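You operate a simulated robot arm through the tools that you are given. There is no shell and no other tool. Be economical: measure what you need, move in short steps, check, and stop when the job is done.

You run a simulated two-armed robot. Do the job below in one go: nothing can be reset, and whatever is moved stays where it is left.

TASK
Pick up the white granule jug with one hand, pass it to the other hand and put it on the top of the screen's side bench. Take the yellow cup on the top of the service bench and put it away on the top of the test bench. Any order will do. Set down upright: white granule jug, yellow cup.

The check looks at the end state, three seconds after you hand in, the way a careful person would. Anything else that was tipped, shoved, dropped, spilled or broken makes it a failure.

THE ROBOT
Two 7-joint arms with two-finger parallel grippers on one trunk, on a base that drives. Base frame: it is fixed to the floor where the robot stands at the start and does not move with it; the origin is under the middle of the robot, x ahead of it, y to its left, z up. Readings come in mm, rad, newtons and seconds.
The left shoulder is at the start at [70, 177, 1120], the right one opposite. With the tool pointing down near the work surface each hand reaches from about 300 to 740 mm from the robot's upright axis, wherever it stands, measured 20 degrees to its own side. Places, roughly: top of the screen's side bench [4300, -400, 800]; top of the test bench [-1200, -3300, 900]. Payload 3.43 kg a hand.
The TCP of each hand is the grasp point between the finger pads, 30 mm short of the fingertips. In the tool frame z runs along the fingers and y along their closing line. Largest opening 94 mm; finger width 28, thickness 10; the body of the gripper, 50 by 96 mm, starts 55 mm behind the TCP.
Orientation is that of the tool frame in the base frame, as a unit quaternion [w, x, y, z]. With the fingers straight down and closing along the base's y, the tool's x points along the base's -x, its y along +y and its z along -z.

THE INTERFACE
- The arms move only by the tool step_arm. It takes "left_deltas", "right_deltas" or both (then of equal length, played together; a hand with none holds still); each is text: rows parted by semicolons, each of 6 numbers parted by spaces: the shift along the tool's x, y, z in units of 40 mm (1.0 is 40 mm), then the turn, a rotation vector about the tool's x, y, z in units of 6 degrees (1.0 is 6 degrees). In form: x y z ax ay az; .... A call has 1 to 20 rows; each row shifts and turns the commanded pose from where the row before left it, along the tool's axes as they then stand. "left_claw" and "right_claw" are, for a hand that has rows, the opening, from 0 (shut) to 1 (fully open), set as the call begins (left out, the last holds). A call with a number of a shift or a turn outside -1 to 1 is refused whole. A row lasts 0.2 s, in which the tool goes at most 50 mm and 0.15 rad; a call with a longer step from one row to the next is refused whole, and so is a gripper value outside its range. Where a pose cannot be reached the arm comes as near as it can. A force on the tool above 40 N (or 10 N above the force at the start of the call, whichever is more), or a blocked arm, ends the call early, and 0.2 s more pass. Each finger travels about 153 mm/s and halts on what it meets, pressing with about 40 N; the grip force reading is that of the motor and also rises with nothing between the fingers. The clock runs only during rows and for 0.2 s after the last one: add rows that do not move to give the fingers time. It gives the time, the measured TCP pose, the force on the tool (base axes), the opening and the grip force at its end, in the units of the frame above (readings bear some noise), with the torque about the TCP (base axes, N m) and any sound that the robot's microphone picked up.
- Cameras (640 x 400 px; columns grow to the right, rows downward): "scene" is now at [136.4, 5.7, 1437.7]; the picture's right is [0.05, -1.00, 0.00], its down [-0.57, -0.03, -0.82] and it looks along [0.82, 0.04, -0.57] (base axes); focal length 269 px, centre (320, 200). "left" rides on the left gripper at [76, -14, -102] in its tool frame; the picture's right is [0.18, 0.98, 0.00], its down [-0.75, 0.14, -0.64] and it looks along [-0.63, 0.12, 0.77] (tool axes); focal length 243 px, centre (320, 200). "right" rides on the right gripper at [76, 14, -103] in its tool frame; the picture's right is [-0.18, 0.98, 0.00], its down [-0.75, -0.14, -0.64] and it looks along [-0.63, -0.12, 0.77] (tool axes); focal length 243 px, centre (320, 200). There is no depth. A picture from a camera that has moved, and an enlarged one, comes with that camera's place and axes in the base frame and with its lens.
- grab_frame(camera): a new picture of that camera. It takes no simulated time.
- move_column(by): slides the trunk up (or, below 0, down) by that many mm; the arms and the scene camera ride with it, the base frame stays. It gives what a move gives, with no picture.
- base_move(legs): drives the robot by 1 to 6 legs, each [ahead, turn to the left] in mm and rad, along the robot's own axes; the way and the turn of a leg run together, so that a leg with both is an arc; at most 1500 mm and 3.142 rad a leg. The arms and the cameras ride along, it lands a little off, and it stops where it bumps. It gives what a move gives.
- turn_head(pan, tilt): turns the head with the scene camera to pan (to the left, within 1.501 rad either way) and tilt (down, from -0.506 to 1.204), counted from straight ahead of the robot. It gives what a move gives.
- enlarge(camera, box): a new picture of the part [left, top, right, bottom] of that camera's present view, enlarged. It takes no simulated time.
- close_job(): hands the job in; it is judged then, once.

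Go step by step. Nothing tells you exact positions but the pictures and the camera data: compare them with the known pose of the tool, close in by small moves and look again before you grip or let go. The budget is 165 turns and 130 pictures, counting those below and the enlarged ones. Unless the task says otherwise, let go and move clear before handing in.

The tools are called after "Call:" as name(argument=value, ...) on one line, values as JSON. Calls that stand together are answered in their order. step_arm: Moves the arms, as the interface text tells. Its arguments: {"type":"object","properties":{"left_deltas":{"type":"string"},"left_claw":{"type":"number"},"right_deltas":{"type":"string"},"right_claw":{"type":"number"}},"required":[]} The other tools are called the same way: move_column (by) slides the trunk up or down; base_move (legs) drives the base; turn_head (pan, tilt) turns the head that bears the scene camera; grab_frame (camera) takes a picture; enlarge (camera, box) takes an enlarged picture of a part of a camera's view; close_job () hands the job in.

At the start:

```text
time_s: 0.0
left_eef_pos: [495.3, 314.8, 1183.3]
left_tcp_rot: [0.0, 0.0, 1.0, 0.0]
left_wrist_force: [-0.8, 0.5, -0.7]
left_moment: [0.01, 0.01, 0.01]
left_opening: 94.0
left_gripper_force: 0.1
right_eef_pos: [341.0, -112.3, 1183.8]
right_tcp_rot: [0.001, 0.0, 1.0, 0.0]
right_wrist_force: [0.3, 0.2, -0.6]
right_moment: [-0.02, 0.02, 0.03]
right_opening: 93.9
right_gripper_force: 0.1
trunk travel left (down, up): [-700.0, 140.0]
robot x, y, heading: [-1.2, 2.5, -0.002]
head pan, tilt: [0.045, 0.604]
```

scene: 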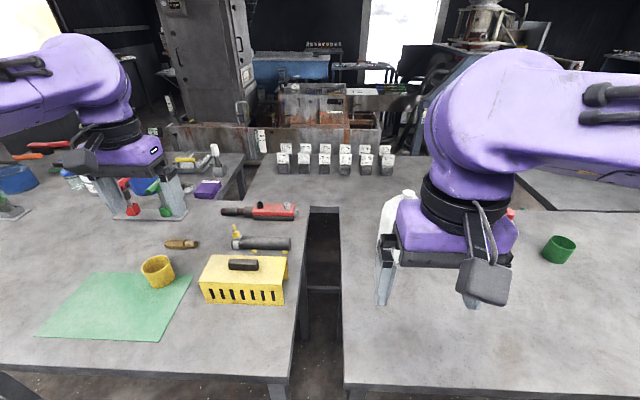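
right: 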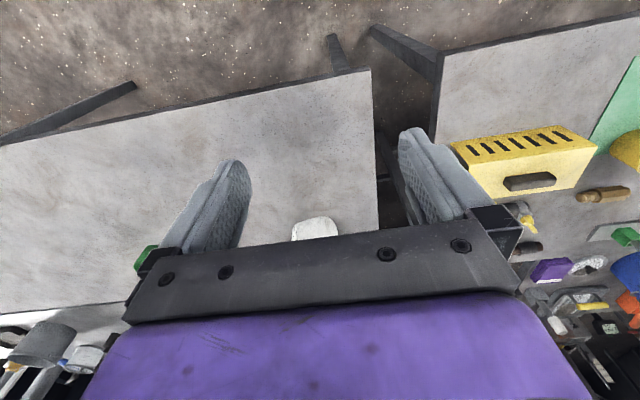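
left: 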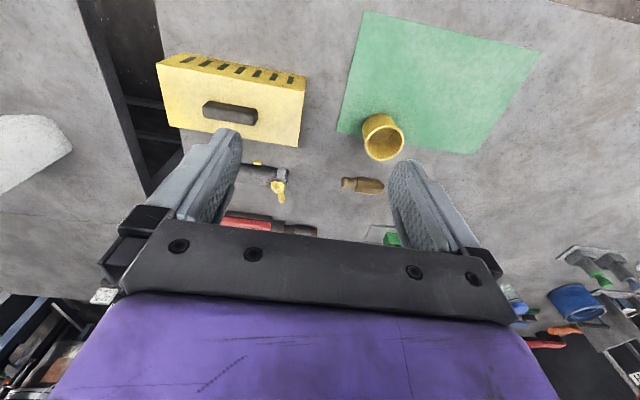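

The yellow cup stands on the left bench near [585, 445, 886]. The jug seems to be hidden behind the right gripper, so I'll look around before moving.

Call:
enlarge(camera="scene", box=[340, 140, 640, 330])

Call:
turn_head(pan=0.0, tilt=0.15)

Call:
grab_frame(camera="scene")

Call:
turn_head(pan=-1.5, tilt=0.3)

Call:
grab_frame(camera="scene")

Call:
turn_head(pan=1.5, tilt=0.3)

Call:
grab_frame(camera="scene")

```text
2.11 times, centred on (490, 235) of scene
camera zoom: at [136.4, 5.7, 1437.7], right [0.05, -1.0, 0.0], down [-0.57, -0.03, -0.82], along [0.82, 0.04, -0.57], focal length 566 px, centre (-38, 126)
```

zoom: 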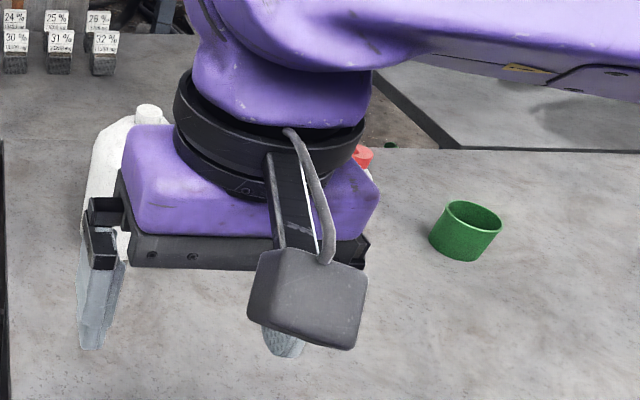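

```text
time_s: 0.9
left_eef_pos: [496.5, 315.6, 1182.8]
left_tcp_rot: [0.0, 0.0, 1.0, 0.0]
left_wrist_force: [0.7, 0.2, -0.6]
left_moment: [0.01, -0.01, 0.0]
left_opening: 94.0
left_gripper_force: 0.1
right_eef_pos: [340.7, -111.9, 1184.0]
right_tcp_rot: [0.0, 0.0, 1.0, 0.0]
right_wrist_force: [-0.5, 0.3, -0.9]
right_moment: [-0.03, -0.01, -0.02]
right_opening: 94.2
right_gripper_force: 0.1
trunk travel left (down, up): [-700.0, 140.0]
robot x, y, heading: [0.2, 0.0, 0.0]
head pan, tilt: [0.0, 0.15]
```

```text
125 pictures are left
camera scene: at [141.0, 1.6, 1479.5], right [0.0, -1.0, 0.0], down [-0.15, 0.0, -0.99], along [0.99, 0.0, -0.15], focal length 269 px, centre (320, 200)
```

scene: 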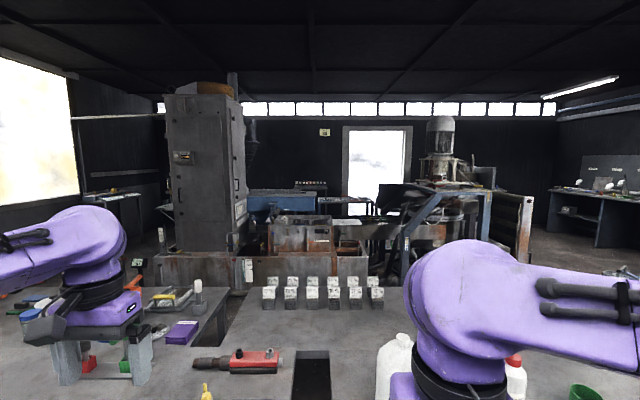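

```text
time_s: 2.5
left_eef_pos: [495.3, 315.1, 1182.9]
left_tcp_rot: [0.0, 0.0, 1.0, -0.001]
left_wrist_force: [-0.6, 0.1, -0.7]
left_moment: [0.02, 0.03, -0.02]
left_opening: 94.2
left_gripper_force: 0.1
right_eef_pos: [340.9, -110.3, 1184.4]
right_tcp_rot: [0.0, 0.001, 1.0, 0.0]
right_wrist_force: [1.0, 0.6, 0.5]
right_moment: [0.02, -0.03, -0.01]
right_opening: 93.9
right_gripper_force: 0.2
trunk travel left (down, up): [-700.0, 140.0]
robot x, y, heading: [-0.1, -2.2, -0.003]
head pan, tilt: [-1.499, 0.3]
```

```text
124 pictures are left
camera scene: at [55.0, -91.5, 1465.6], right [-1.0, -0.07, 0.0], down [-0.02, 0.29, -0.96], along [0.07, -0.95, -0.3], focal length 269 px, centre (320, 200)
```

scene: 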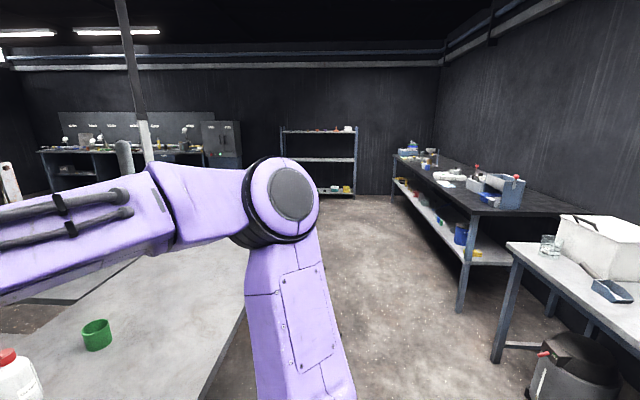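

```text
time_s: 5.1
left_eef_pos: [495.8, 315.5, 1183.5]
left_tcp_rot: [0.0, 0.001, 1.0, 0.001]
left_wrist_force: [0.4, 0.4, 0.0]
left_moment: [0.0, -0.02, 0.0]
left_opening: 94.1
left_gripper_force: 0.1
right_eef_pos: [340.3, -111.3, 1185.0]
right_tcp_rot: [0.0, 0.0, 1.0, 0.0]
right_wrist_force: [-0.6, -0.1, 0.2]
right_moment: [0.01, 0.03, 0.03]
right_opening: 94.0
right_gripper_force: 0.1
trunk travel left (down, up): [-700.0, 140.0]
robot x, y, heading: [2.0, 1.8, 0.002]
head pan, tilt: [1.499, 0.3]
```

```text
123 pictures are left
camera scene: at [55.0, 94.7, 1465.6], right [1.0, -0.07, 0.0], down [-0.02, -0.29, -0.96], along [0.07, 0.95, -0.3], focal length 269 px, centre (320, 200)
```

scene: 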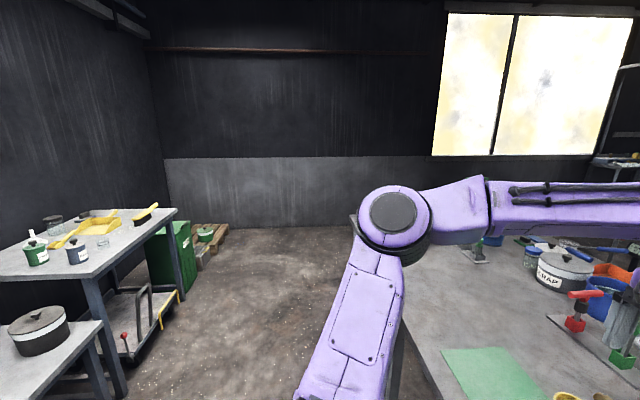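

The test bench is the dark bench behind on the right, and the screen's side bench is by the door ahead. I'll move the right arm aside to see the jug.

Call:
step_arm(right_deltas="0 -1 0 0 0 0;0 -1 0 0 0 0;0 -1 0 0 0 0;0 -1 0 0 0 0;0 -1 0 0 0 0;0 -1 0 0 0 0;0 -1 0 0 0 0;0 -1 0 0 0 0")

Call:
turn_head(pan=-0.2, tilt=0.5)

Call:
grab_frame(camera="scene")

Call:
grab_frame(camera="right")

```text
time_s: 6.9
left_eef_pos: [496.1, 313.3, 1184.1]
left_tcp_rot: [0.0, 0.0, 1.0, 0.0]
left_wrist_force: [0.7, -0.3, -0.5]
left_moment: [0.02, -0.01, 0.01]
left_opening: 94.1
left_gripper_force: 0.1
right_eef_pos: [376.1, -414.8, 1175.8]
right_tcp_rot: [0.0, 0.001, 1.0, 0.001]
right_wrist_force: [-0.2, -0.2, 0.3]
right_moment: [0.03, -0.02, 0.01]
right_opening: 93.9
right_gripper_force: 0.0
right hand out of reach, approached as far as the arm can: row 7, 8
trunk travel left (down, up): [-700.0, 140.0]
robot x, y, heading: [-0.4, 0.2, 0.003]
head pan, tilt: [1.499, 0.3]
```

```text
time_s: 8.6
left_eef_pos: [494.5, 314.6, 1183.8]
left_tcp_rot: [0.0, 0.001, 1.0, 0.0]
left_wrist_force: [-0.5, -0.1, -0.5]
left_moment: [0.0, 0.01, -0.01]
left_opening: 94.0
left_gripper_force: 0.0
right_eef_pos: [375.5, -413.5, 1176.2]
right_tcp_rot: [-0.001, 0.0, 1.0, 0.0]
right_wrist_force: [0.3, 0.6, 0.1]
right_moment: [0.0, 0.0, 0.02]
right_opening: 93.8
right_gripper_force: 0.0
trunk travel left (down, up): [-700.0, 140.0]
robot x, y, heading: [1.0, 1.3, -0.0]
head pan, tilt: [-0.201, 0.499]
```

```text
122 pictures are left
camera scene: at [137.4, -16.7, 1447.2], right [-0.2, -0.98, 0.0], down [-0.47, 0.1, -0.88], along [0.86, -0.17, -0.48], focal length 269 px, centre (320, 200)
```

scene: 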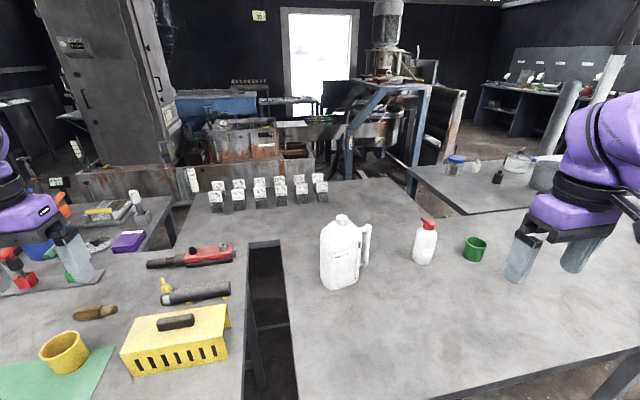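

```text
121 pictures are left
camera right: at [300.2, -400.8, 1279.9], right [0.18, 0.98, 0.0], down [0.75, -0.14, 0.64], along [0.63, -0.12, -0.77], focal length 243 px, centre (320, 200)
```

right: 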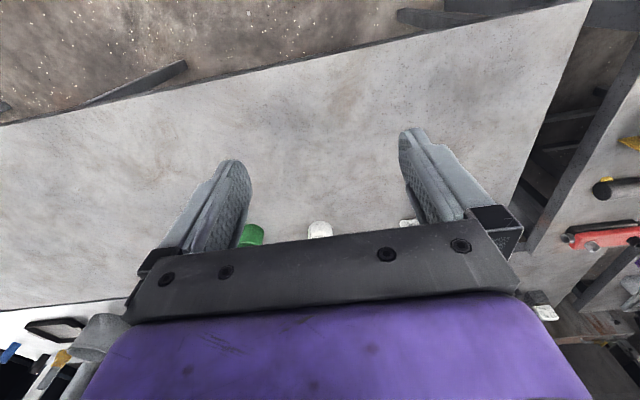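

The jug stands on the right bench near [720, -190], with its handle on the right. I'll zoom in on it.

Call:
enlarge(camera="scene", box=[290, 190, 450, 300])

Call:
enlarge(camera="left", box=[0, 80, 160, 200])

Call:
enlarge(camera="scene", box=[200, 60, 460, 200])

```text
3.64 times, centred on (370, 245) of scene
camera zoom: at [137.4, -16.7, 1447.2], right [-0.2, -0.98, 0.0], down [-0.47, 0.1, -0.88], along [0.86, -0.17, -0.48], focal length 977 px, centre (138, 36)
```

zoom: 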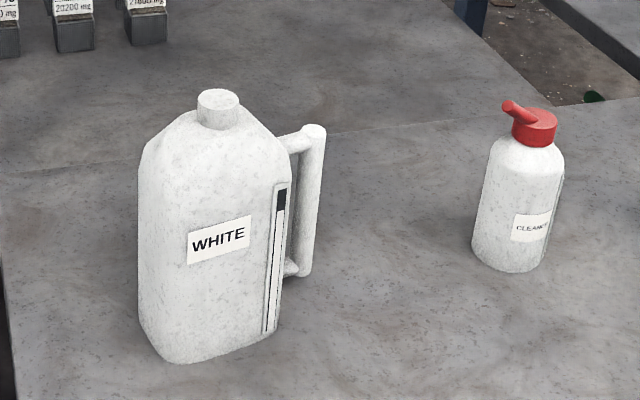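

```text
3.33 times, centred on (80, 140) of left
camera zoom: at [419.8, 300.3, 1285.6], right [-0.18, 0.98, 0.0], down [0.75, 0.14, 0.64], along [0.63, 0.12, -0.77], focal length 809 px, centre (1120, 400)
```

zoom: 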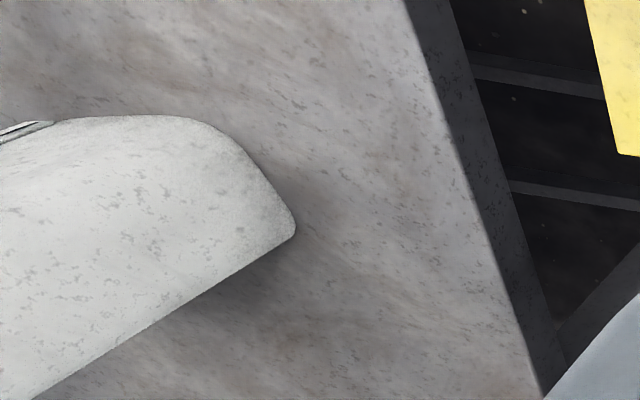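

```text
2.46 times, centred on (330, 130) of scene
camera zoom: at [137.4, -16.7, 1447.2], right [-0.2, -0.98, 0.0], down [-0.47, 0.1, -0.88], along [0.86, -0.17, -0.48], focal length 661 px, centre (295, 372)
```

zoom: 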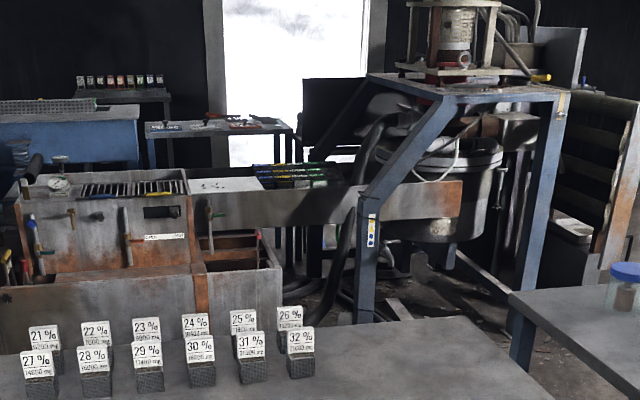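

The jug has a cap and a vertical handle bar that should be easy to grip. I'll zoom in on the cup and bring the right hand toward the jug for a view from above.

Call:
enlarge(camera="left", box=[330, 80, 450, 180])

Call:
step_arm(right_deltas="-1 0.5 0 0 0 0;-1 0.5 0 0 0 0;-1 0.5 0 0 0 0;-0.5 0.5 0 0 0 0;0 1 0 0 0 0;0 1 0 0 0 0")

Call:
grab_frame(camera="right")

```text
4.00 times, centred on (390, 130) of left
camera zoom: at [419.8, 300.3, 1285.6], right [-0.18, 0.98, 0.0], down [0.75, 0.14, 0.64], along [0.63, 0.12, -0.77], focal length 970 px, centre (40, 480)
```

zoom: 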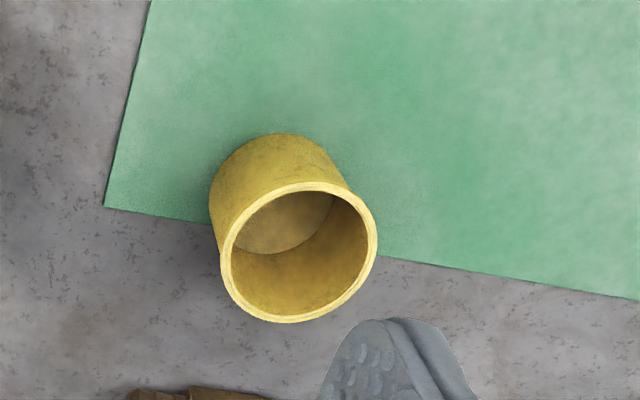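

```text
time_s: 10.0
left_eef_pos: [495.8, 316.7, 1182.4]
left_tcp_rot: [0.0, 0.0, 1.0, -0.001]
left_wrist_force: [-0.6, -0.1, -0.5]
left_moment: [-0.04, 0.04, -0.02]
left_opening: 94.1
left_gripper_force: 0.1
right_eef_pos: [513.8, -250.8, 1174.6]
right_tcp_rot: [0.0, 0.0, 1.0, -0.001]
right_wrist_force: [0.6, -0.6, -0.2]
right_moment: [0.01, 0.01, 0.02]
right_opening: 93.7
right_gripper_force: 0.1
trunk travel left (down, up): [-700.0, 140.0]
robot x, y, heading: [2.0, 1.6, 0.001]
head pan, tilt: [-0.201, 0.499]
```

```text
116 pictures are left
camera right: at [439.4, -236.6, 1279.1], right [0.18, 0.98, 0.0], down [0.75, -0.14, 0.64], along [0.63, -0.12, -0.77], focal length 243 px, centre (320, 200)
```

right: 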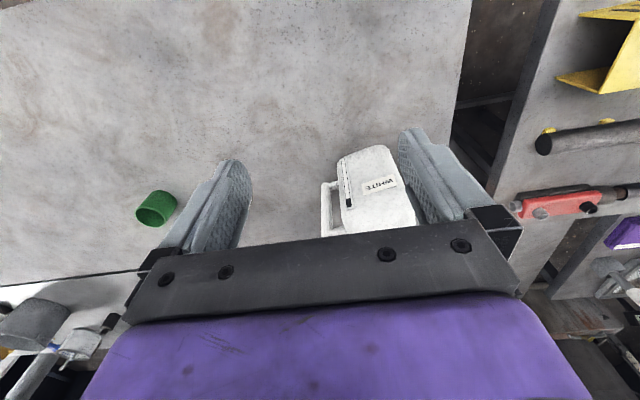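

I'll check the clearance between the base and the bench edge in case I need to move closer to reach the jug.

Call:
turn_head(pan=0.0, tilt=1.2)

Call:
grab_frame(camera="scene")

```text
time_s: 11.1
left_eef_pos: [496.2, 315.6, 1183.6]
left_tcp_rot: [0.001, 0.001, 1.0, 0.0]
left_wrist_force: [0.1, -0.8, 0.9]
left_moment: [0.0, 0.02, 0.0]
left_opening: 94.0
left_gripper_force: 0.0
right_eef_pos: [513.9, -253.2, 1175.7]
right_tcp_rot: [0.0, 0.0, 1.0, 0.001]
right_wrist_force: [0.4, 0.1, -0.1]
right_moment: [0.01, 0.02, 0.03]
right_opening: 94.0
right_gripper_force: 0.1
trunk travel left (down, up): [-700.0, 140.0]
robot x, y, heading: [-0.5, 2.3, 0.004]
head pan, tilt: [0.0, 1.201]
```

```text
115 pictures are left
camera scene: at [104.3, 2.0, 1393.5], right [0.0, -1.0, 0.0], down [-0.93, 0.0, -0.36], along [0.36, 0.0, -0.93], focal length 269 px, centre (320, 200)
```

scene: 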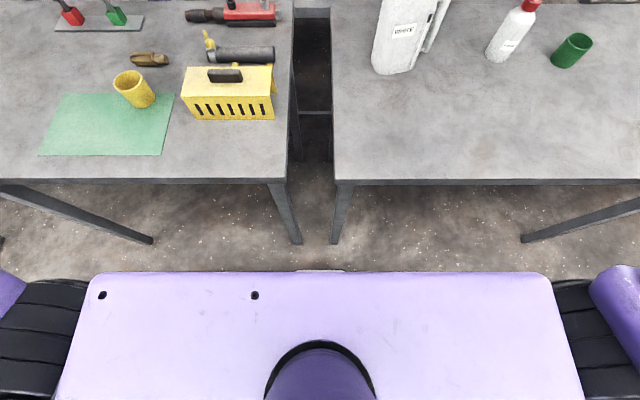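

There are about 140 mm to the bench edge, so I'll move ahead 90 mm. Then I'll put the left hand above the cup.

Call:
base_move(legs=[[90, 0]])

Call:
step_arm(left_deltas="0 1 1 0 0 0;0 1 1 0 0 0;0 1 1 0 0 0;0 0.2 0.5 0 0 0")

Call:
grab_frame(camera="left")

Call:
turn_head(pan=0.0, tilt=0.8)

Call:
grab_frame(camera="scene")

```text
time_s: 12.2
left_eef_pos: [584.3, 314.2, 1185.3]
left_tcp_rot: [0.002, 0.0, 1.0, 0.0]
left_wrist_force: [-0.2, 0.5, 0.1]
left_moment: [0.01, -0.01, 0.01]
left_opening: 93.9
left_gripper_force: 0.1
right_eef_pos: [603.0, -252.8, 1175.8]
right_tcp_rot: [0.001, 0.001, 1.0, 0.0]
right_wrist_force: [0.2, 0.0, 0.1]
right_moment: [-0.01, -0.02, 0.01]
right_opening: 94.2
right_gripper_force: 0.1
trunk travel left (down, up): [-700.0, 140.0]
robot x, y, heading: [90.2, -2.9, 0.0]
head pan, tilt: [0.0, 1.201]
```

```text
refused: row 1 steps farther than a row can; nothing moved
```

```text
114 pictures are left
camera left: at [508.1, 300.5, 1286.5], right [-0.18, 0.98, 0.0], down [0.75, 0.14, 0.64], along [0.63, 0.12, -0.76], focal length 243 px, centre (320, 200)
```

left: 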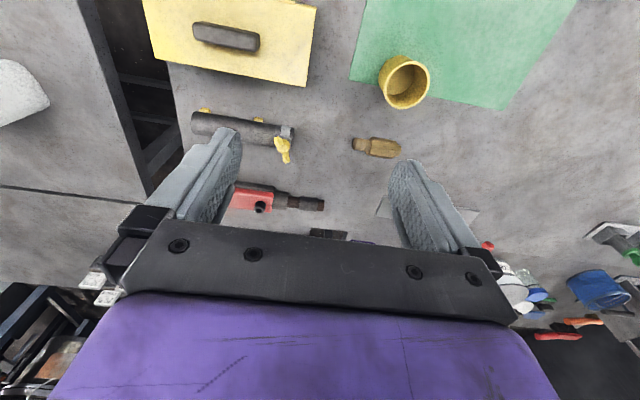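

```text
time_s: 13.1
left_eef_pos: [585.6, 314.5, 1183.8]
left_tcp_rot: [0.0, -0.001, 1.0, 0.0]
left_wrist_force: [-0.6, 0.0, 0.1]
left_moment: [0.0, 0.03, -0.01]
left_opening: 94.3
left_gripper_force: 0.0
right_eef_pos: [604.8, -253.3, 1175.4]
right_tcp_rot: [0.0, 0.0, 1.0, 0.0]
right_wrist_force: [-0.1, -0.2, 0.0]
right_moment: [0.02, 0.02, -0.03]
right_opening: 93.9
right_gripper_force: 0.2
trunk travel left (down, up): [-700.0, 140.0]
robot x, y, heading: [90.1, 4.0, 0.001]
head pan, tilt: [0.0, 0.799]
```

```text
113 pictures are left
camera scene: at [219.5, 1.6, 1421.2], right [0.0, -1.0, 0.0], down [-0.72, 0.0, -0.7], along [0.7, 0.0, -0.72], focal length 269 px, centre (320, 200)
```

scene: 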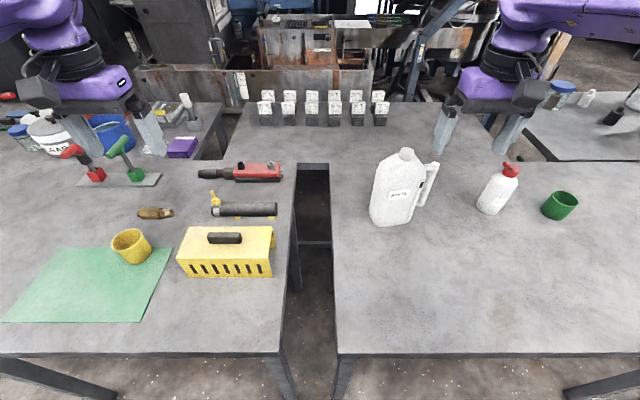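

Stereo puts the cup rim centre near [578, 434, ~918]. I'll move the left hand above it.

Call:
step_arm(left_deltas="0.2 1 0 0 0 0;0 1 0 0 0 0;0 0.97 0 0 0 0;0 0 1 0 0 0;0 0 1 0 0 0;0 0 1 0 0 0;0 0 0.8 0 0 0")

Call:
grab_frame(camera="left")

Call:
enlarge(camera="scene", box=[340, 130, 480, 240])

```text
time_s: 14.7
left_eef_pos: [580.8, 435.7, 1030.5]
left_tcp_rot: [0.001, 0.0, 1.0, 0.0]
left_wrist_force: [-0.1, -0.4, -0.5]
left_moment: [-0.02, 0.0, 0.02]
left_opening: 93.9
left_gripper_force: 0.1
right_eef_pos: [605.5, -253.3, 1175.3]
right_tcp_rot: [0.0, 0.0, 1.0, 0.0]
right_wrist_force: [1.4, 0.5, 0.4]
right_moment: [0.0, 0.0, 0.0]
right_opening: 94.0
right_gripper_force: 0.1
trunk travel left (down, up): [-700.0, 140.0]
robot x, y, heading: [91.9, 2.7, 0.003]
head pan, tilt: [0.0, 0.799]
```

```text
112 pictures are left
camera left: at [504.4, 421.1, 1131.8], right [-0.18, 0.98, 0.0], down [0.75, 0.14, 0.64], along [0.63, 0.12, -0.77], focal length 243 px, centre (320, 200)
```

left: 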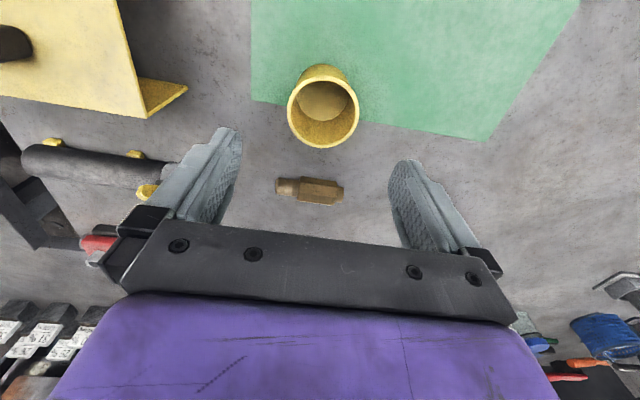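

```text
3.64 times, centred on (410, 185) of scene
camera zoom: at [220.4, 1.7, 1421.2], right [0.0, -1.0, 0.0], down [-0.72, 0.0, -0.7], along [0.7, 0.0, -0.72], focal length 977 px, centre (-7, 254)
```

zoom: 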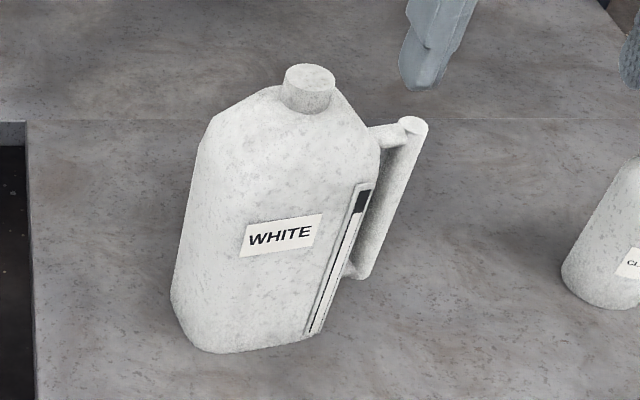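

The rim is centred under the hand (about 60 mm diameter). I'll go down around the cup and check before closing.

Call:
step_arm(left_deltas="0.08 0.04 0.8 0 0 0;0 0 0.8 0 0 0;0 0 0.8 0 0 0;0 0 0.7 0 0 0")

Call:
grab_frame(camera="left")

Call:
enlarge(camera="scene", box=[60, 160, 240, 300])

```text
time_s: 15.7
left_eef_pos: [578.5, 436.6, 907.9]
left_tcp_rot: [0.0, 0.0, 1.0, 0.001]
left_wrist_force: [-0.3, 0.6, 0.5]
left_moment: [-0.02, -0.02, -0.02]
left_opening: 94.0
left_gripper_force: 0.1
right_eef_pos: [605.0, -251.7, 1176.0]
right_tcp_rot: [0.0, 0.0, 1.0, 0.001]
right_wrist_force: [0.7, -0.3, -0.1]
right_moment: [-0.01, 0.0, 0.01]
right_opening: 93.8
right_gripper_force: 0.0
trunk travel left (down, up): [-700.0, 140.0]
robot x, y, heading: [92.7, -3.7, 0.002]
head pan, tilt: [0.0, 0.799]
```

```text
110 pictures are left
camera left: at [502.0, 422.3, 1009.2], right [-0.18, 0.98, 0.0], down [0.75, 0.14, 0.64], along [0.63, 0.12, -0.77], focal length 243 px, centre (320, 200)
```

left: 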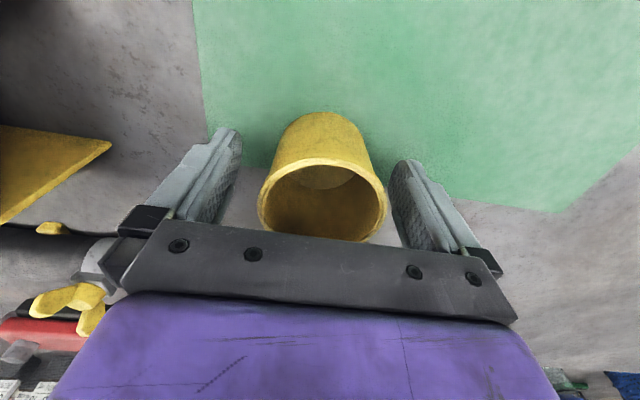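

```text
2.86 times, centred on (150, 230) of scene
camera zoom: at [220.5, 2.2, 1421.2], right [0.0, -1.0, 0.0], down [-0.72, 0.0, -0.7], along [0.7, 0.0, -0.72], focal length 768 px, centre (806, 114)
```

zoom: 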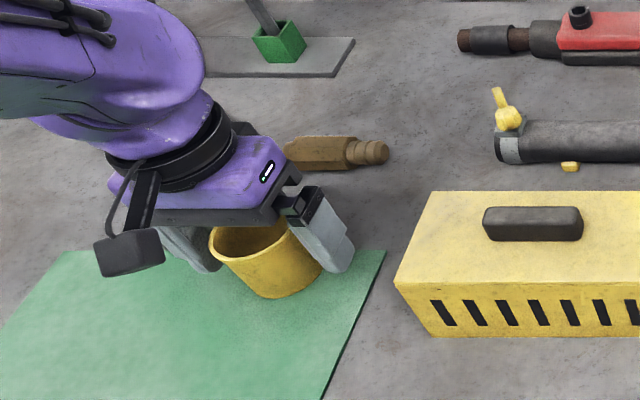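

The fingers straddle the cup, so I'll close now.

Call:
step_arm(left_deltas="0 0 0.1 0 0 0;0 0 0 0 0 0;0 0 0 0 0 0;0 0 0 0 0 0", left_claw=0.3)

Call:
grab_frame(camera="left")

```text
time_s: 16.7
left_eef_pos: [575.5, 434.6, 905.4]
left_tcp_rot: [0.003, 0.001, 1.0, 0.001]
left_wrist_force: [3.8, 4.8, 18.4]
left_moment: [-0.11, 0.01, 0.07]
left_opening: 59.4
left_gripper_force: 39.9
right_eef_pos: [603.0, -253.3, 1177.0]
right_tcp_rot: [0.0, -0.001, 1.0, -0.001]
right_wrist_force: [-0.7, -0.1, 0.5]
right_moment: [-0.02, -0.01, 0.0]
right_opening: 94.1
right_gripper_force: 0.2
trunk travel left (down, up): [-700.0, 140.0]
robot x, y, heading: [92.4, 0.5, 0.001]
head pan, tilt: [0.0, 0.799]
```

```text
108 pictures are left
camera left: at [500.3, 421.2, 1007.0], right [-0.18, 0.98, 0.0], down [0.75, 0.14, 0.65], along [0.63, 0.12, -0.76], focal length 243 px, centre (320, 200)
```

left: 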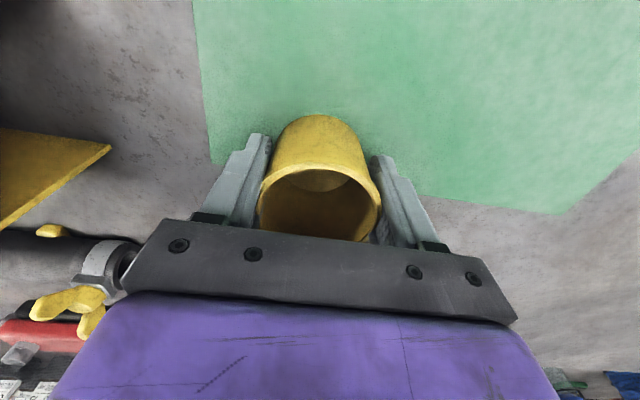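

The cup is gripped at 59 mm. I'll lift it.

Call:
step_arm(left_deltas="0 0 -0.5 0 0 0;0 0 -1 0 0 0;0 0 -1 0 0 0;0 0 -1 0 0 0;0 0 -1 0 0 0;0 0 -1 0 0 0")

Call:
grab_frame(camera="left")

Call:
grab_frame(camera="right")

```text
time_s: 18.1
left_eef_pos: [573.2, 434.3, 1123.7]
left_tcp_rot: [0.001, 0.0, 1.0, 0.001]
left_wrist_force: [-1.1, -1.0, 0.2]
left_moment: [0.02, 0.0, -0.01]
left_opening: 28.0
left_gripper_force: 0.0
right_eef_pos: [603.9, -253.5, 1175.1]
right_tcp_rot: [-0.001, -0.001, 1.0, 0.0]
right_wrist_force: [0.7, -0.1, 0.6]
right_moment: [0.06, -0.01, 0.02]
right_opening: 94.0
right_gripper_force: 0.0
trunk travel left (down, up): [-700.0, 140.0]
robot x, y, heading: [92.1, -0.8, 0.001]
head pan, tilt: [0.0, 0.799]
```

```text
107 pictures are left
camera left: at [497.4, 419.5, 1226.0], right [-0.18, 0.98, 0.0], down [0.75, 0.14, 0.64], along [0.63, 0.12, -0.77], focal length 243 px, centre (320, 200)
```

left: 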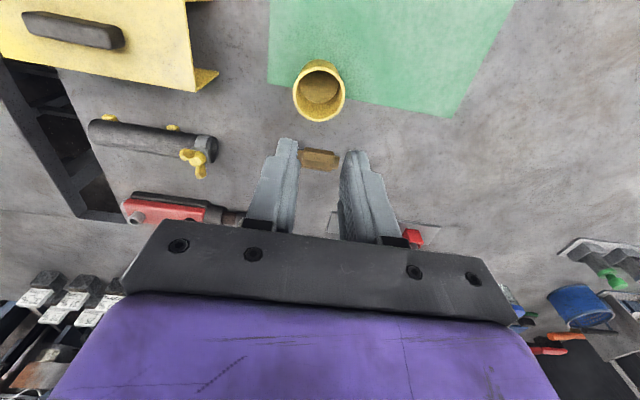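

```text
106 pictures are left
camera right: at [529.1, -240.1, 1278.8], right [0.18, 0.98, 0.0], down [0.75, -0.14, 0.64], along [0.63, -0.12, -0.77], focal length 243 px, centre (320, 200)
```

right: 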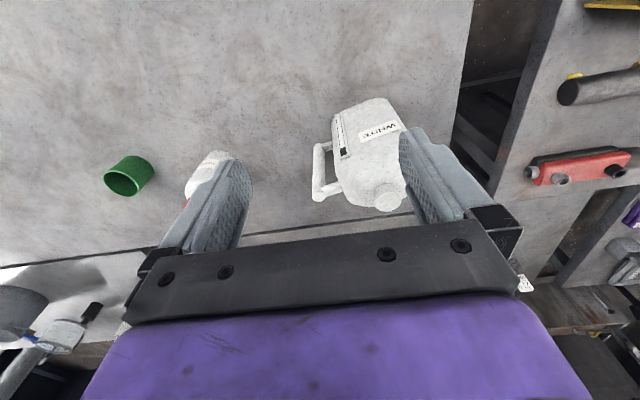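

The cup slipped out of the grip and still stands upright. I'll look at its taper before trying again.

Call:
enlarge(camera="scene", box=[95, 215, 175, 275])

Call:
enlarge(camera="left", box=[270, 40, 370, 140])

```text
6.67 times, centred on (135, 245) of scene
camera zoom: at [219.0, 1.1, 1421.2], right [0.0, -1.0, 0.0], down [-0.72, 0.0, -0.7], along [0.7, 0.0, -0.72], focal length 1791 px, centre (1553, -100)
```

zoom: 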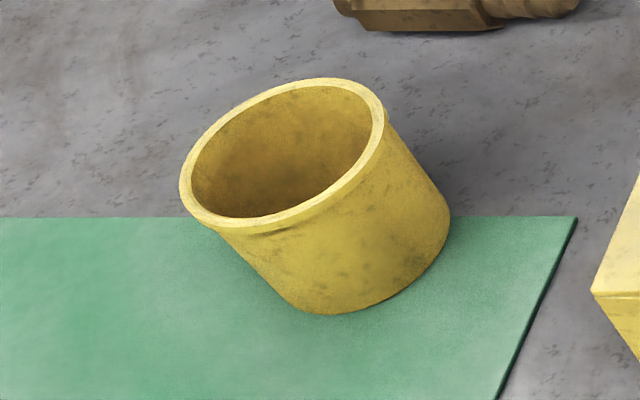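

```text
4.00 times, centred on (320, 90) of left
camera zoom: at [497.4, 419.5, 1226.0], right [-0.18, 0.98, 0.0], down [0.75, 0.14, 0.64], along [0.63, 0.12, -0.77], focal length 970 px, centre (320, 640)
```

zoom: 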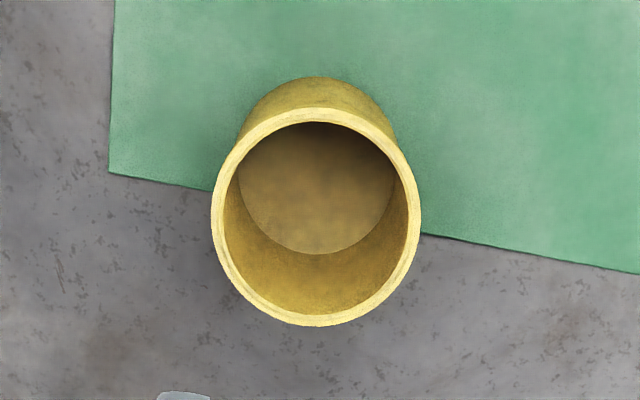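

The cup has a lip and a slight taper, so a rim pinch (one finger inside) will be safer. I'll position over its left wall at y≈465.

Call:
step_arm(left_deltas="-0.32 0.78 0 0 0 0;0 0 1 0 0 0;0 0 1 0 0 0;0 0 1 0 0 0;0 0 1 0 0 0", left_claw=0.32)

Call:
grab_frame(camera="left")

```text
time_s: 19.3
left_eef_pos: [588.6, 466.6, 965.5]
left_tcp_rot: [0.001, 0.001, 1.0, 0.0]
left_wrist_force: [0.1, 0.7, -0.8]
left_moment: [-0.02, -0.03, -0.03]
left_opening: 30.2
left_gripper_force: 0.1
right_eef_pos: [605.1, -253.1, 1174.9]
right_tcp_rot: [0.0, 0.0, 1.0, 0.0]
right_wrist_force: [-0.6, -0.7, 0.3]
right_moment: [-0.03, 0.07, -0.04]
right_opening: 93.9
right_gripper_force: 0.0
trunk travel left (down, up): [-700.0, 140.0]
robot x, y, heading: [90.5, 1.0, -0.0]
head pan, tilt: [0.0, 0.799]
```

```text
103 pictures are left
camera left: at [512.4, 452.8, 1067.2], right [-0.18, 0.98, 0.0], down [0.75, 0.14, 0.64], along [0.63, 0.12, -0.77], focal length 243 px, centre (320, 200)
```

left: 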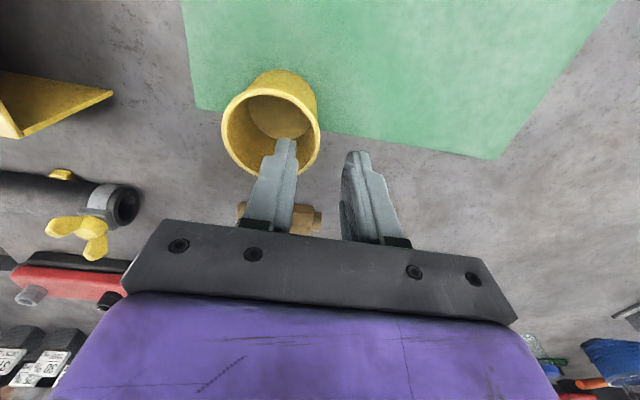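

Well aligned, with the inner finger inside the rim. I'll descend with a small correction.

Call:
step_arm(left_deltas="0.07 -0.06 0 0 0 0;0 0 0.5 0 0 0;0 0 0.5 0 0 0;0 0 0.45 0 0 0")

Call:
grab_frame(camera="left")

```text
time_s: 20.3
left_eef_pos: [585.7, 463.8, 907.8]
left_tcp_rot: [0.0, 0.0, 1.0, 0.0]
left_wrist_force: [-0.7, -0.6, -0.4]
left_moment: [-0.01, 0.0, 0.01]
left_opening: 30.3
left_gripper_force: 0.0
right_eef_pos: [604.0, -252.5, 1174.7]
right_tcp_rot: [0.0, 0.0, 1.0, 0.0]
right_wrist_force: [-0.1, -0.6, 0.6]
right_moment: [0.01, -0.03, -0.01]
right_opening: 93.9
right_gripper_force: 0.0
trunk travel left (down, up): [-700.0, 140.0]
robot x, y, heading: [92.8, 1.9, 0.001]
head pan, tilt: [0.0, 0.799]
```

```text
102 pictures are left
camera left: at [509.5, 449.4, 1009.2], right [-0.18, 0.98, 0.0], down [0.75, 0.14, 0.64], along [0.63, 0.12, -0.77], focal length 243 px, centre (320, 200)
```

left: 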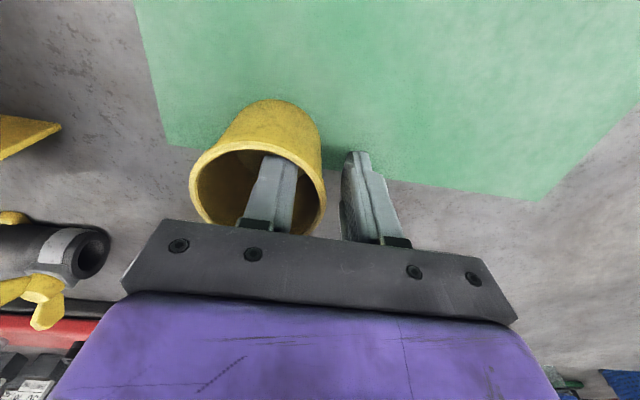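

Straddling the wall. I'll close fully, wait, then lift slightly and check.

Call:
step_arm(left_deltas="0 0 0 0 0 0;0 0 0 0 0 0;0 0 0 0 0 0", left_claw=0)

Call:
step_arm(left_deltas="0 0 -0.25 0 0 0;0 0 -0.4 0 0 0;0 0 0 0 0 0")

Call:
grab_frame(camera="left")

```text
time_s: 21.1
left_eef_pos: [584.3, 463.5, 908.3]
left_tcp_rot: [0.0, 0.0, 1.0, 0.001]
left_wrist_force: [0.6, -0.9, 0.6]
left_moment: [-0.08, 0.0, 0.03]
left_opening: 7.2
left_gripper_force: 40.4
right_eef_pos: [603.1, -253.1, 1175.2]
right_tcp_rot: [0.0, -0.001, 1.0, 0.0]
right_wrist_force: [0.0, -0.2, 0.7]
right_moment: [0.05, 0.01, -0.05]
right_opening: 93.9
right_gripper_force: 0.1
trunk travel left (down, up): [-700.0, 140.0]
robot x, y, heading: [94.1, 1.3, -0.001]
head pan, tilt: [0.0, 0.799]
```

```text
time_s: 21.9
left_eef_pos: [585.4, 464.6, 932.7]
left_tcp_rot: [0.0, 0.0, 1.0, 0.0]
left_wrist_force: [-0.8, 0.2, -0.5]
left_moment: [-0.02, 0.02, 0.02]
left_opening: 7.3
left_gripper_force: 40.5
right_eef_pos: [605.1, -252.6, 1176.0]
right_tcp_rot: [0.001, 0.0, 1.0, 0.001]
right_wrist_force: [-0.1, 0.8, -0.9]
right_moment: [0.0, 0.0, 0.03]
right_opening: 94.0
right_gripper_force: 0.1
trunk travel left (down, up): [-700.0, 140.0]
robot x, y, heading: [91.7, -2.4, 0.005]
head pan, tilt: [0.0, 0.799]
```

```text
101 pictures are left
camera left: at [509.5, 449.5, 1034.2], right [-0.18, 0.98, 0.0], down [0.75, 0.14, 0.64], along [0.63, 0.12, -0.77], focal length 243 px, centre (320, 200)
```

left: 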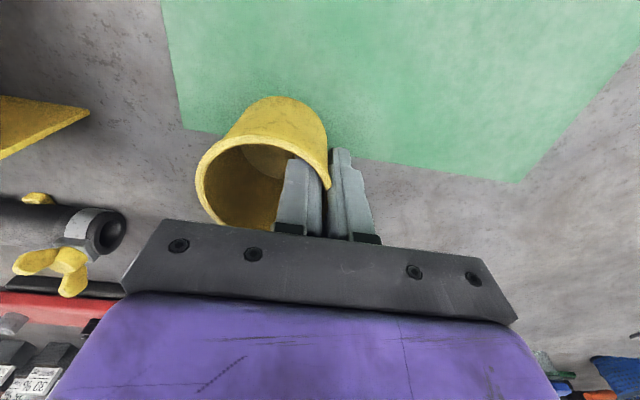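

The cup is held. I'll lift it high and bring the right hand, turned 90°, toward the jug handle.

Call:
step_arm(left_deltas="0 0 -0.6 0 0 0;0 0 -0.6 0 0 0;0 0 -0.8 0 0 0;0 0 -0.8 0 0 0;0 0 -0.8 0 0 0;0 0 -0.8 0 0 0;0 0 -0.6 0 0 0")

Call:
grab_frame(camera="left")

Call:
enlarge(camera="right", box=[290, 80, 430, 230])

```text
time_s: 23.5
left_eef_pos: [582.2, 464.4, 1132.2]
left_tcp_rot: [0.001, 0.0, 1.0, 0.0]
left_wrist_force: [0.1, -0.5, -1.1]
left_moment: [-0.01, 0.02, 0.03]
left_opening: 7.4
left_gripper_force: 39.4
right_eef_pos: [604.6, -252.3, 1175.7]
right_tcp_rot: [0.0, 0.0, 1.0, 0.0]
right_wrist_force: [-0.4, -0.8, 0.1]
right_moment: [-0.03, 0.02, 0.0]
right_opening: 93.9
right_gripper_force: 0.1
trunk travel left (down, up): [-700.0, 140.0]
robot x, y, heading: [93.3, 2.8, 0.002]
head pan, tilt: [0.0, 0.799]
```

```text
100 pictures are left
camera left: at [507.3, 450.0, 1235.1], right [-0.18, 0.98, 0.0], down [0.75, 0.14, 0.64], along [0.63, 0.12, -0.77], focal length 243 px, centre (320, 200)
```

left: 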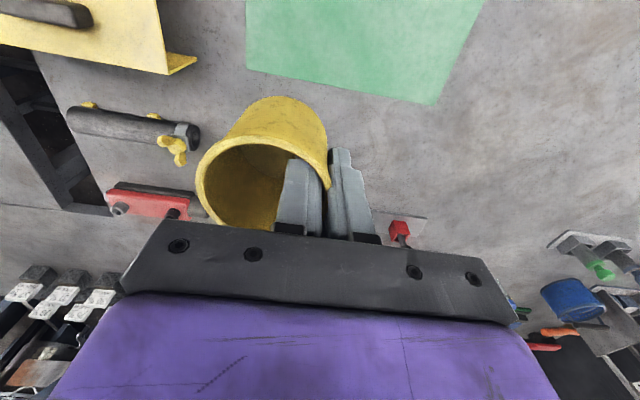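

```text
2.67 times, centred on (360, 155) of right
camera zoom: at [529.2, -240.0, 1278.8], right [0.18, 0.98, 0.0], down [0.75, -0.14, 0.64], along [0.63, -0.12, -0.77], focal length 647 px, centre (213, 320)
```

zoom: 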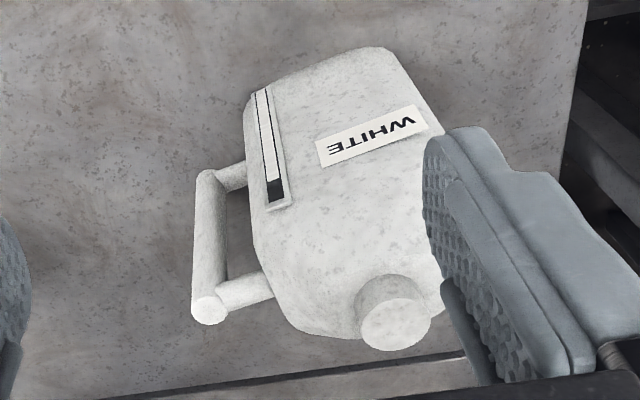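

Stereo puts the handle bar at about [750, -286], with its top at z≈1003 and the cap at [724, -194]. I'll take the right hand over it and turn it so the fingers close across the handle, with the camera on the side away from the cap.

Call:
step_arm(right_deltas="-1 -0.2 0 0 0 -1;-1 -0.2 0 0 0 -1;-1 -0.2 0 0 0 -1;0 0 0 0 0 -1;0 0 0 0 0 -1;0 0 0 0 0 -1;0 0 0 0 0 -1;0 0 0 0 0 -1;0 0 0 0 0 -1;0 0 0 0 0 -1;0 0 0 0 0 -1;0 0 0 0 0 -1;0 0 0 0 0 -1;0 0 0 0 0 -1;0 0 0 0 0 -1;0 0 0 0 0 -1;0 0 0 0 0 -1;0 0 0 0 0 -0.6")

Call:
grab_frame(camera="right")

Call:
grab_frame(camera="scene")

```text
time_s: 27.3
left_eef_pos: [583.5, 464.5, 1133.5]
left_tcp_rot: [0.0, 0.0, 1.0, 0.0]
left_wrist_force: [-1.0, -0.6, -0.2]
left_moment: [0.01, 0.03, 0.0]
left_opening: 7.5
left_gripper_force: 40.1
right_eef_pos: [725.9, -264.0, 1176.5]
right_tcp_rot: [0.0, 0.797, -0.604, 0.0]
right_wrist_force: [0.2, 0.6, -0.2]
right_moment: [0.03, 0.03, -0.02]
right_opening: 93.9
right_gripper_force: 0.0
trunk travel left (down, up): [-700.0, 140.0]
robot x, y, heading: [89.4, 2.4, 0.002]
head pan, tilt: [0.0, 0.799]
```

```text
98 pictures are left
camera right: at [734.3, -342.6, 1278.9], right [-1.0, -0.09, 0.0], down [-0.07, 0.76, 0.64], along [-0.06, 0.64, -0.77], focal length 243 px, centre (320, 200)
```

right: 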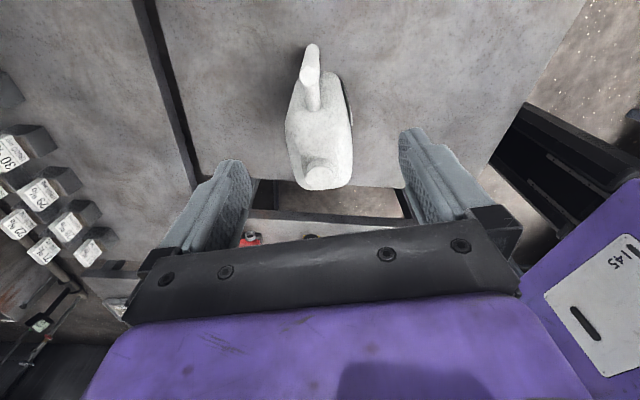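

```text
97 pictures are left
camera scene: at [219.6, 1.6, 1421.2], right [0.0, -1.0, 0.0], down [-0.72, 0.0, -0.7], along [0.7, 0.0, -0.72], focal length 269 px, centre (320, 200)
```

scene: 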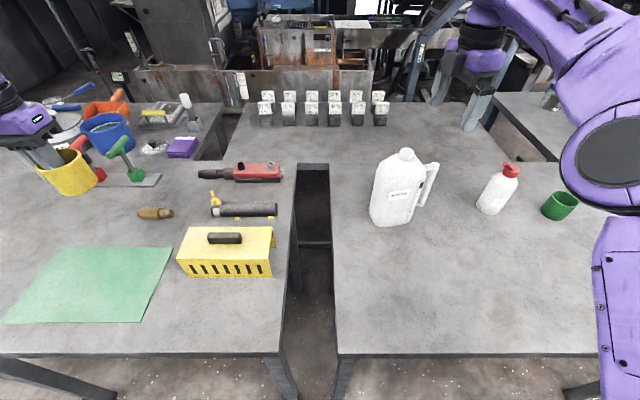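

The orientation is good. I'll zoom in to pin down the bar.

Call:
enlarge(camera="right", box=[260, 30, 380, 200])

```text
2.35 times, centred on (320, 115) of right
camera zoom: at [734.3, -342.6, 1278.9], right [-1.0, -0.09, 0.0], down [-0.07, 0.76, 0.64], along [-0.06, 0.64, -0.77], focal length 571 px, centre (320, 400)
```

zoom: 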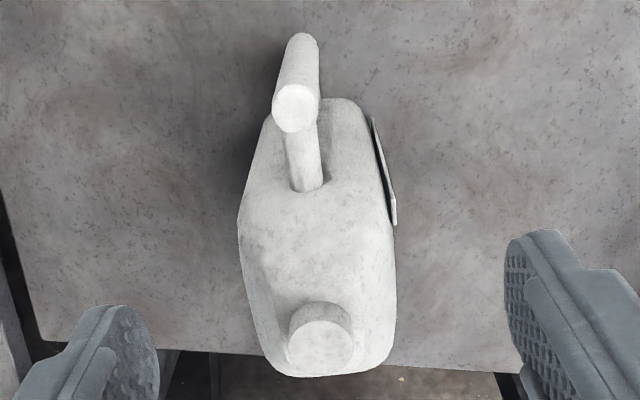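

Bar centre is ≈[741, -280]. I'll move above it and partway down.

Call:
step_arm(right_deltas="0.49 -0.25 0 0 0 0;0 0 1 0 0 0;0 0 1 0 0 0;0 0 0.9 0 0 0")

Call:
grab_frame(camera="right")

Call:
grab_frame(camera="scene")

```text
time_s: 28.3
left_eef_pos: [584.5, 464.1, 1132.0]
left_tcp_rot: [0.0, 0.0, 1.0, 0.0]
left_wrist_force: [0.1, -0.1, -0.3]
left_moment: [0.0, 0.02, 0.0]
left_opening: 7.3
left_gripper_force: 40.0
right_eef_pos: [738.7, -282.6, 1055.2]
right_tcp_rot: [0.0, 0.796, -0.605, 0.001]
right_wrist_force: [0.4, 0.6, 1.1]
right_moment: [0.05, 0.01, 0.03]
right_opening: 93.7
right_gripper_force: 0.0
right hand out of reach, approached as far as the arm can: row 1
trunk travel left (down, up): [-700.0, 140.0]
robot x, y, heading: [89.7, -0.6, 0.001]
head pan, tilt: [0.0, 0.799]
```

```text
95 pictures are left
camera right: at [747.0, -360.7, 1157.7], right [-1.0, -0.09, 0.0], down [-0.07, 0.76, 0.64], along [-0.06, 0.64, -0.77], focal length 243 px, centre (320, 200)
```

right: 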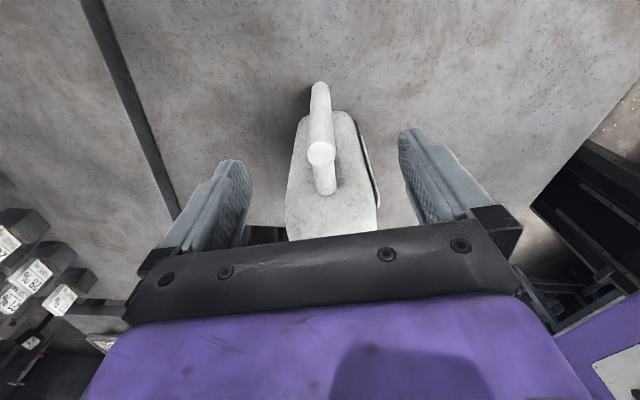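

```text
94 pictures are left
camera scene: at [221.0, 1.2, 1421.1], right [0.0, -1.0, 0.0], down [-0.72, 0.0, -0.7], along [0.7, 0.0, -0.72], focal length 269 px, centre (320, 200)
```

scene: 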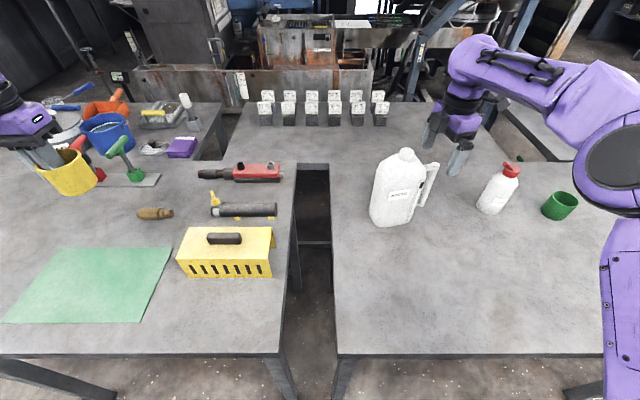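

The bar is centred between the fingers. I'll descend to TCP z≈982, shifting slightly toward the body.

Call:
step_arm(right_deltas="-0.18 0 0 0 0 0;0 0 0.7 0 0 0;0 0 0.7 0 0 0;0 0 0.45 0 0 0")

Call:
grab_frame(camera="right")

Call:
enlarge(camera="scene", box=[350, 100, 510, 240])

```text
time_s: 29.3
left_eef_pos: [584.7, 463.4, 1131.9]
left_tcp_rot: [0.0, 0.0, 1.0, 0.0]
left_wrist_force: [0.1, 0.0, 0.0]
left_moment: [0.01, 0.01, 0.0]
left_opening: 7.4
left_gripper_force: 40.2
right_eef_pos: [737.7, -276.4, 984.3]
right_tcp_rot: [0.0, 0.797, -0.604, 0.0]
right_wrist_force: [-0.5, -0.2, 0.0]
right_moment: [-0.01, -0.01, 0.02]
right_opening: 94.0
right_gripper_force: 0.1
trunk travel left (down, up): [-700.0, 140.0]
robot x, y, heading: [90.8, 1.1, -0.001]
head pan, tilt: [0.0, 0.799]
```

```text
93 pictures are left
camera right: at [745.0, -353.8, 1087.3], right [-1.0, -0.09, 0.0], down [-0.07, 0.76, 0.64], along [-0.06, 0.64, -0.77], focal length 243 px, centre (320, 200)
```

right: 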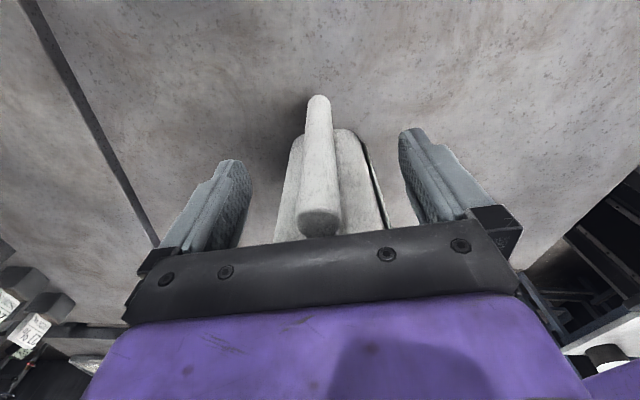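

```text
2.86 times, centred on (430, 170) of scene
camera zoom: at [220.1, 1.7, 1421.2], right [0.0, -1.0, 0.0], down [-0.72, 0.0, -0.7], along [0.7, 0.0, -0.72], focal length 768 px, centre (6, 286)
```

zoom: 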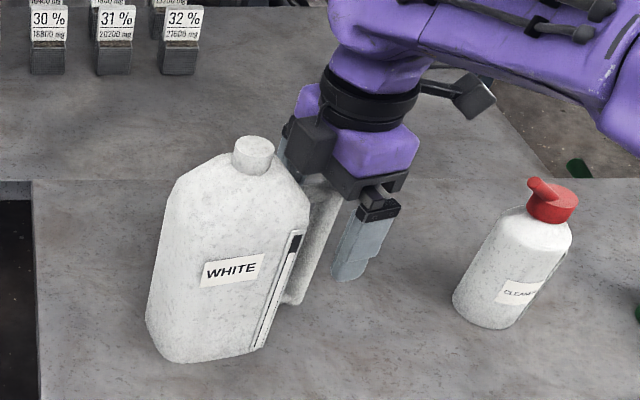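

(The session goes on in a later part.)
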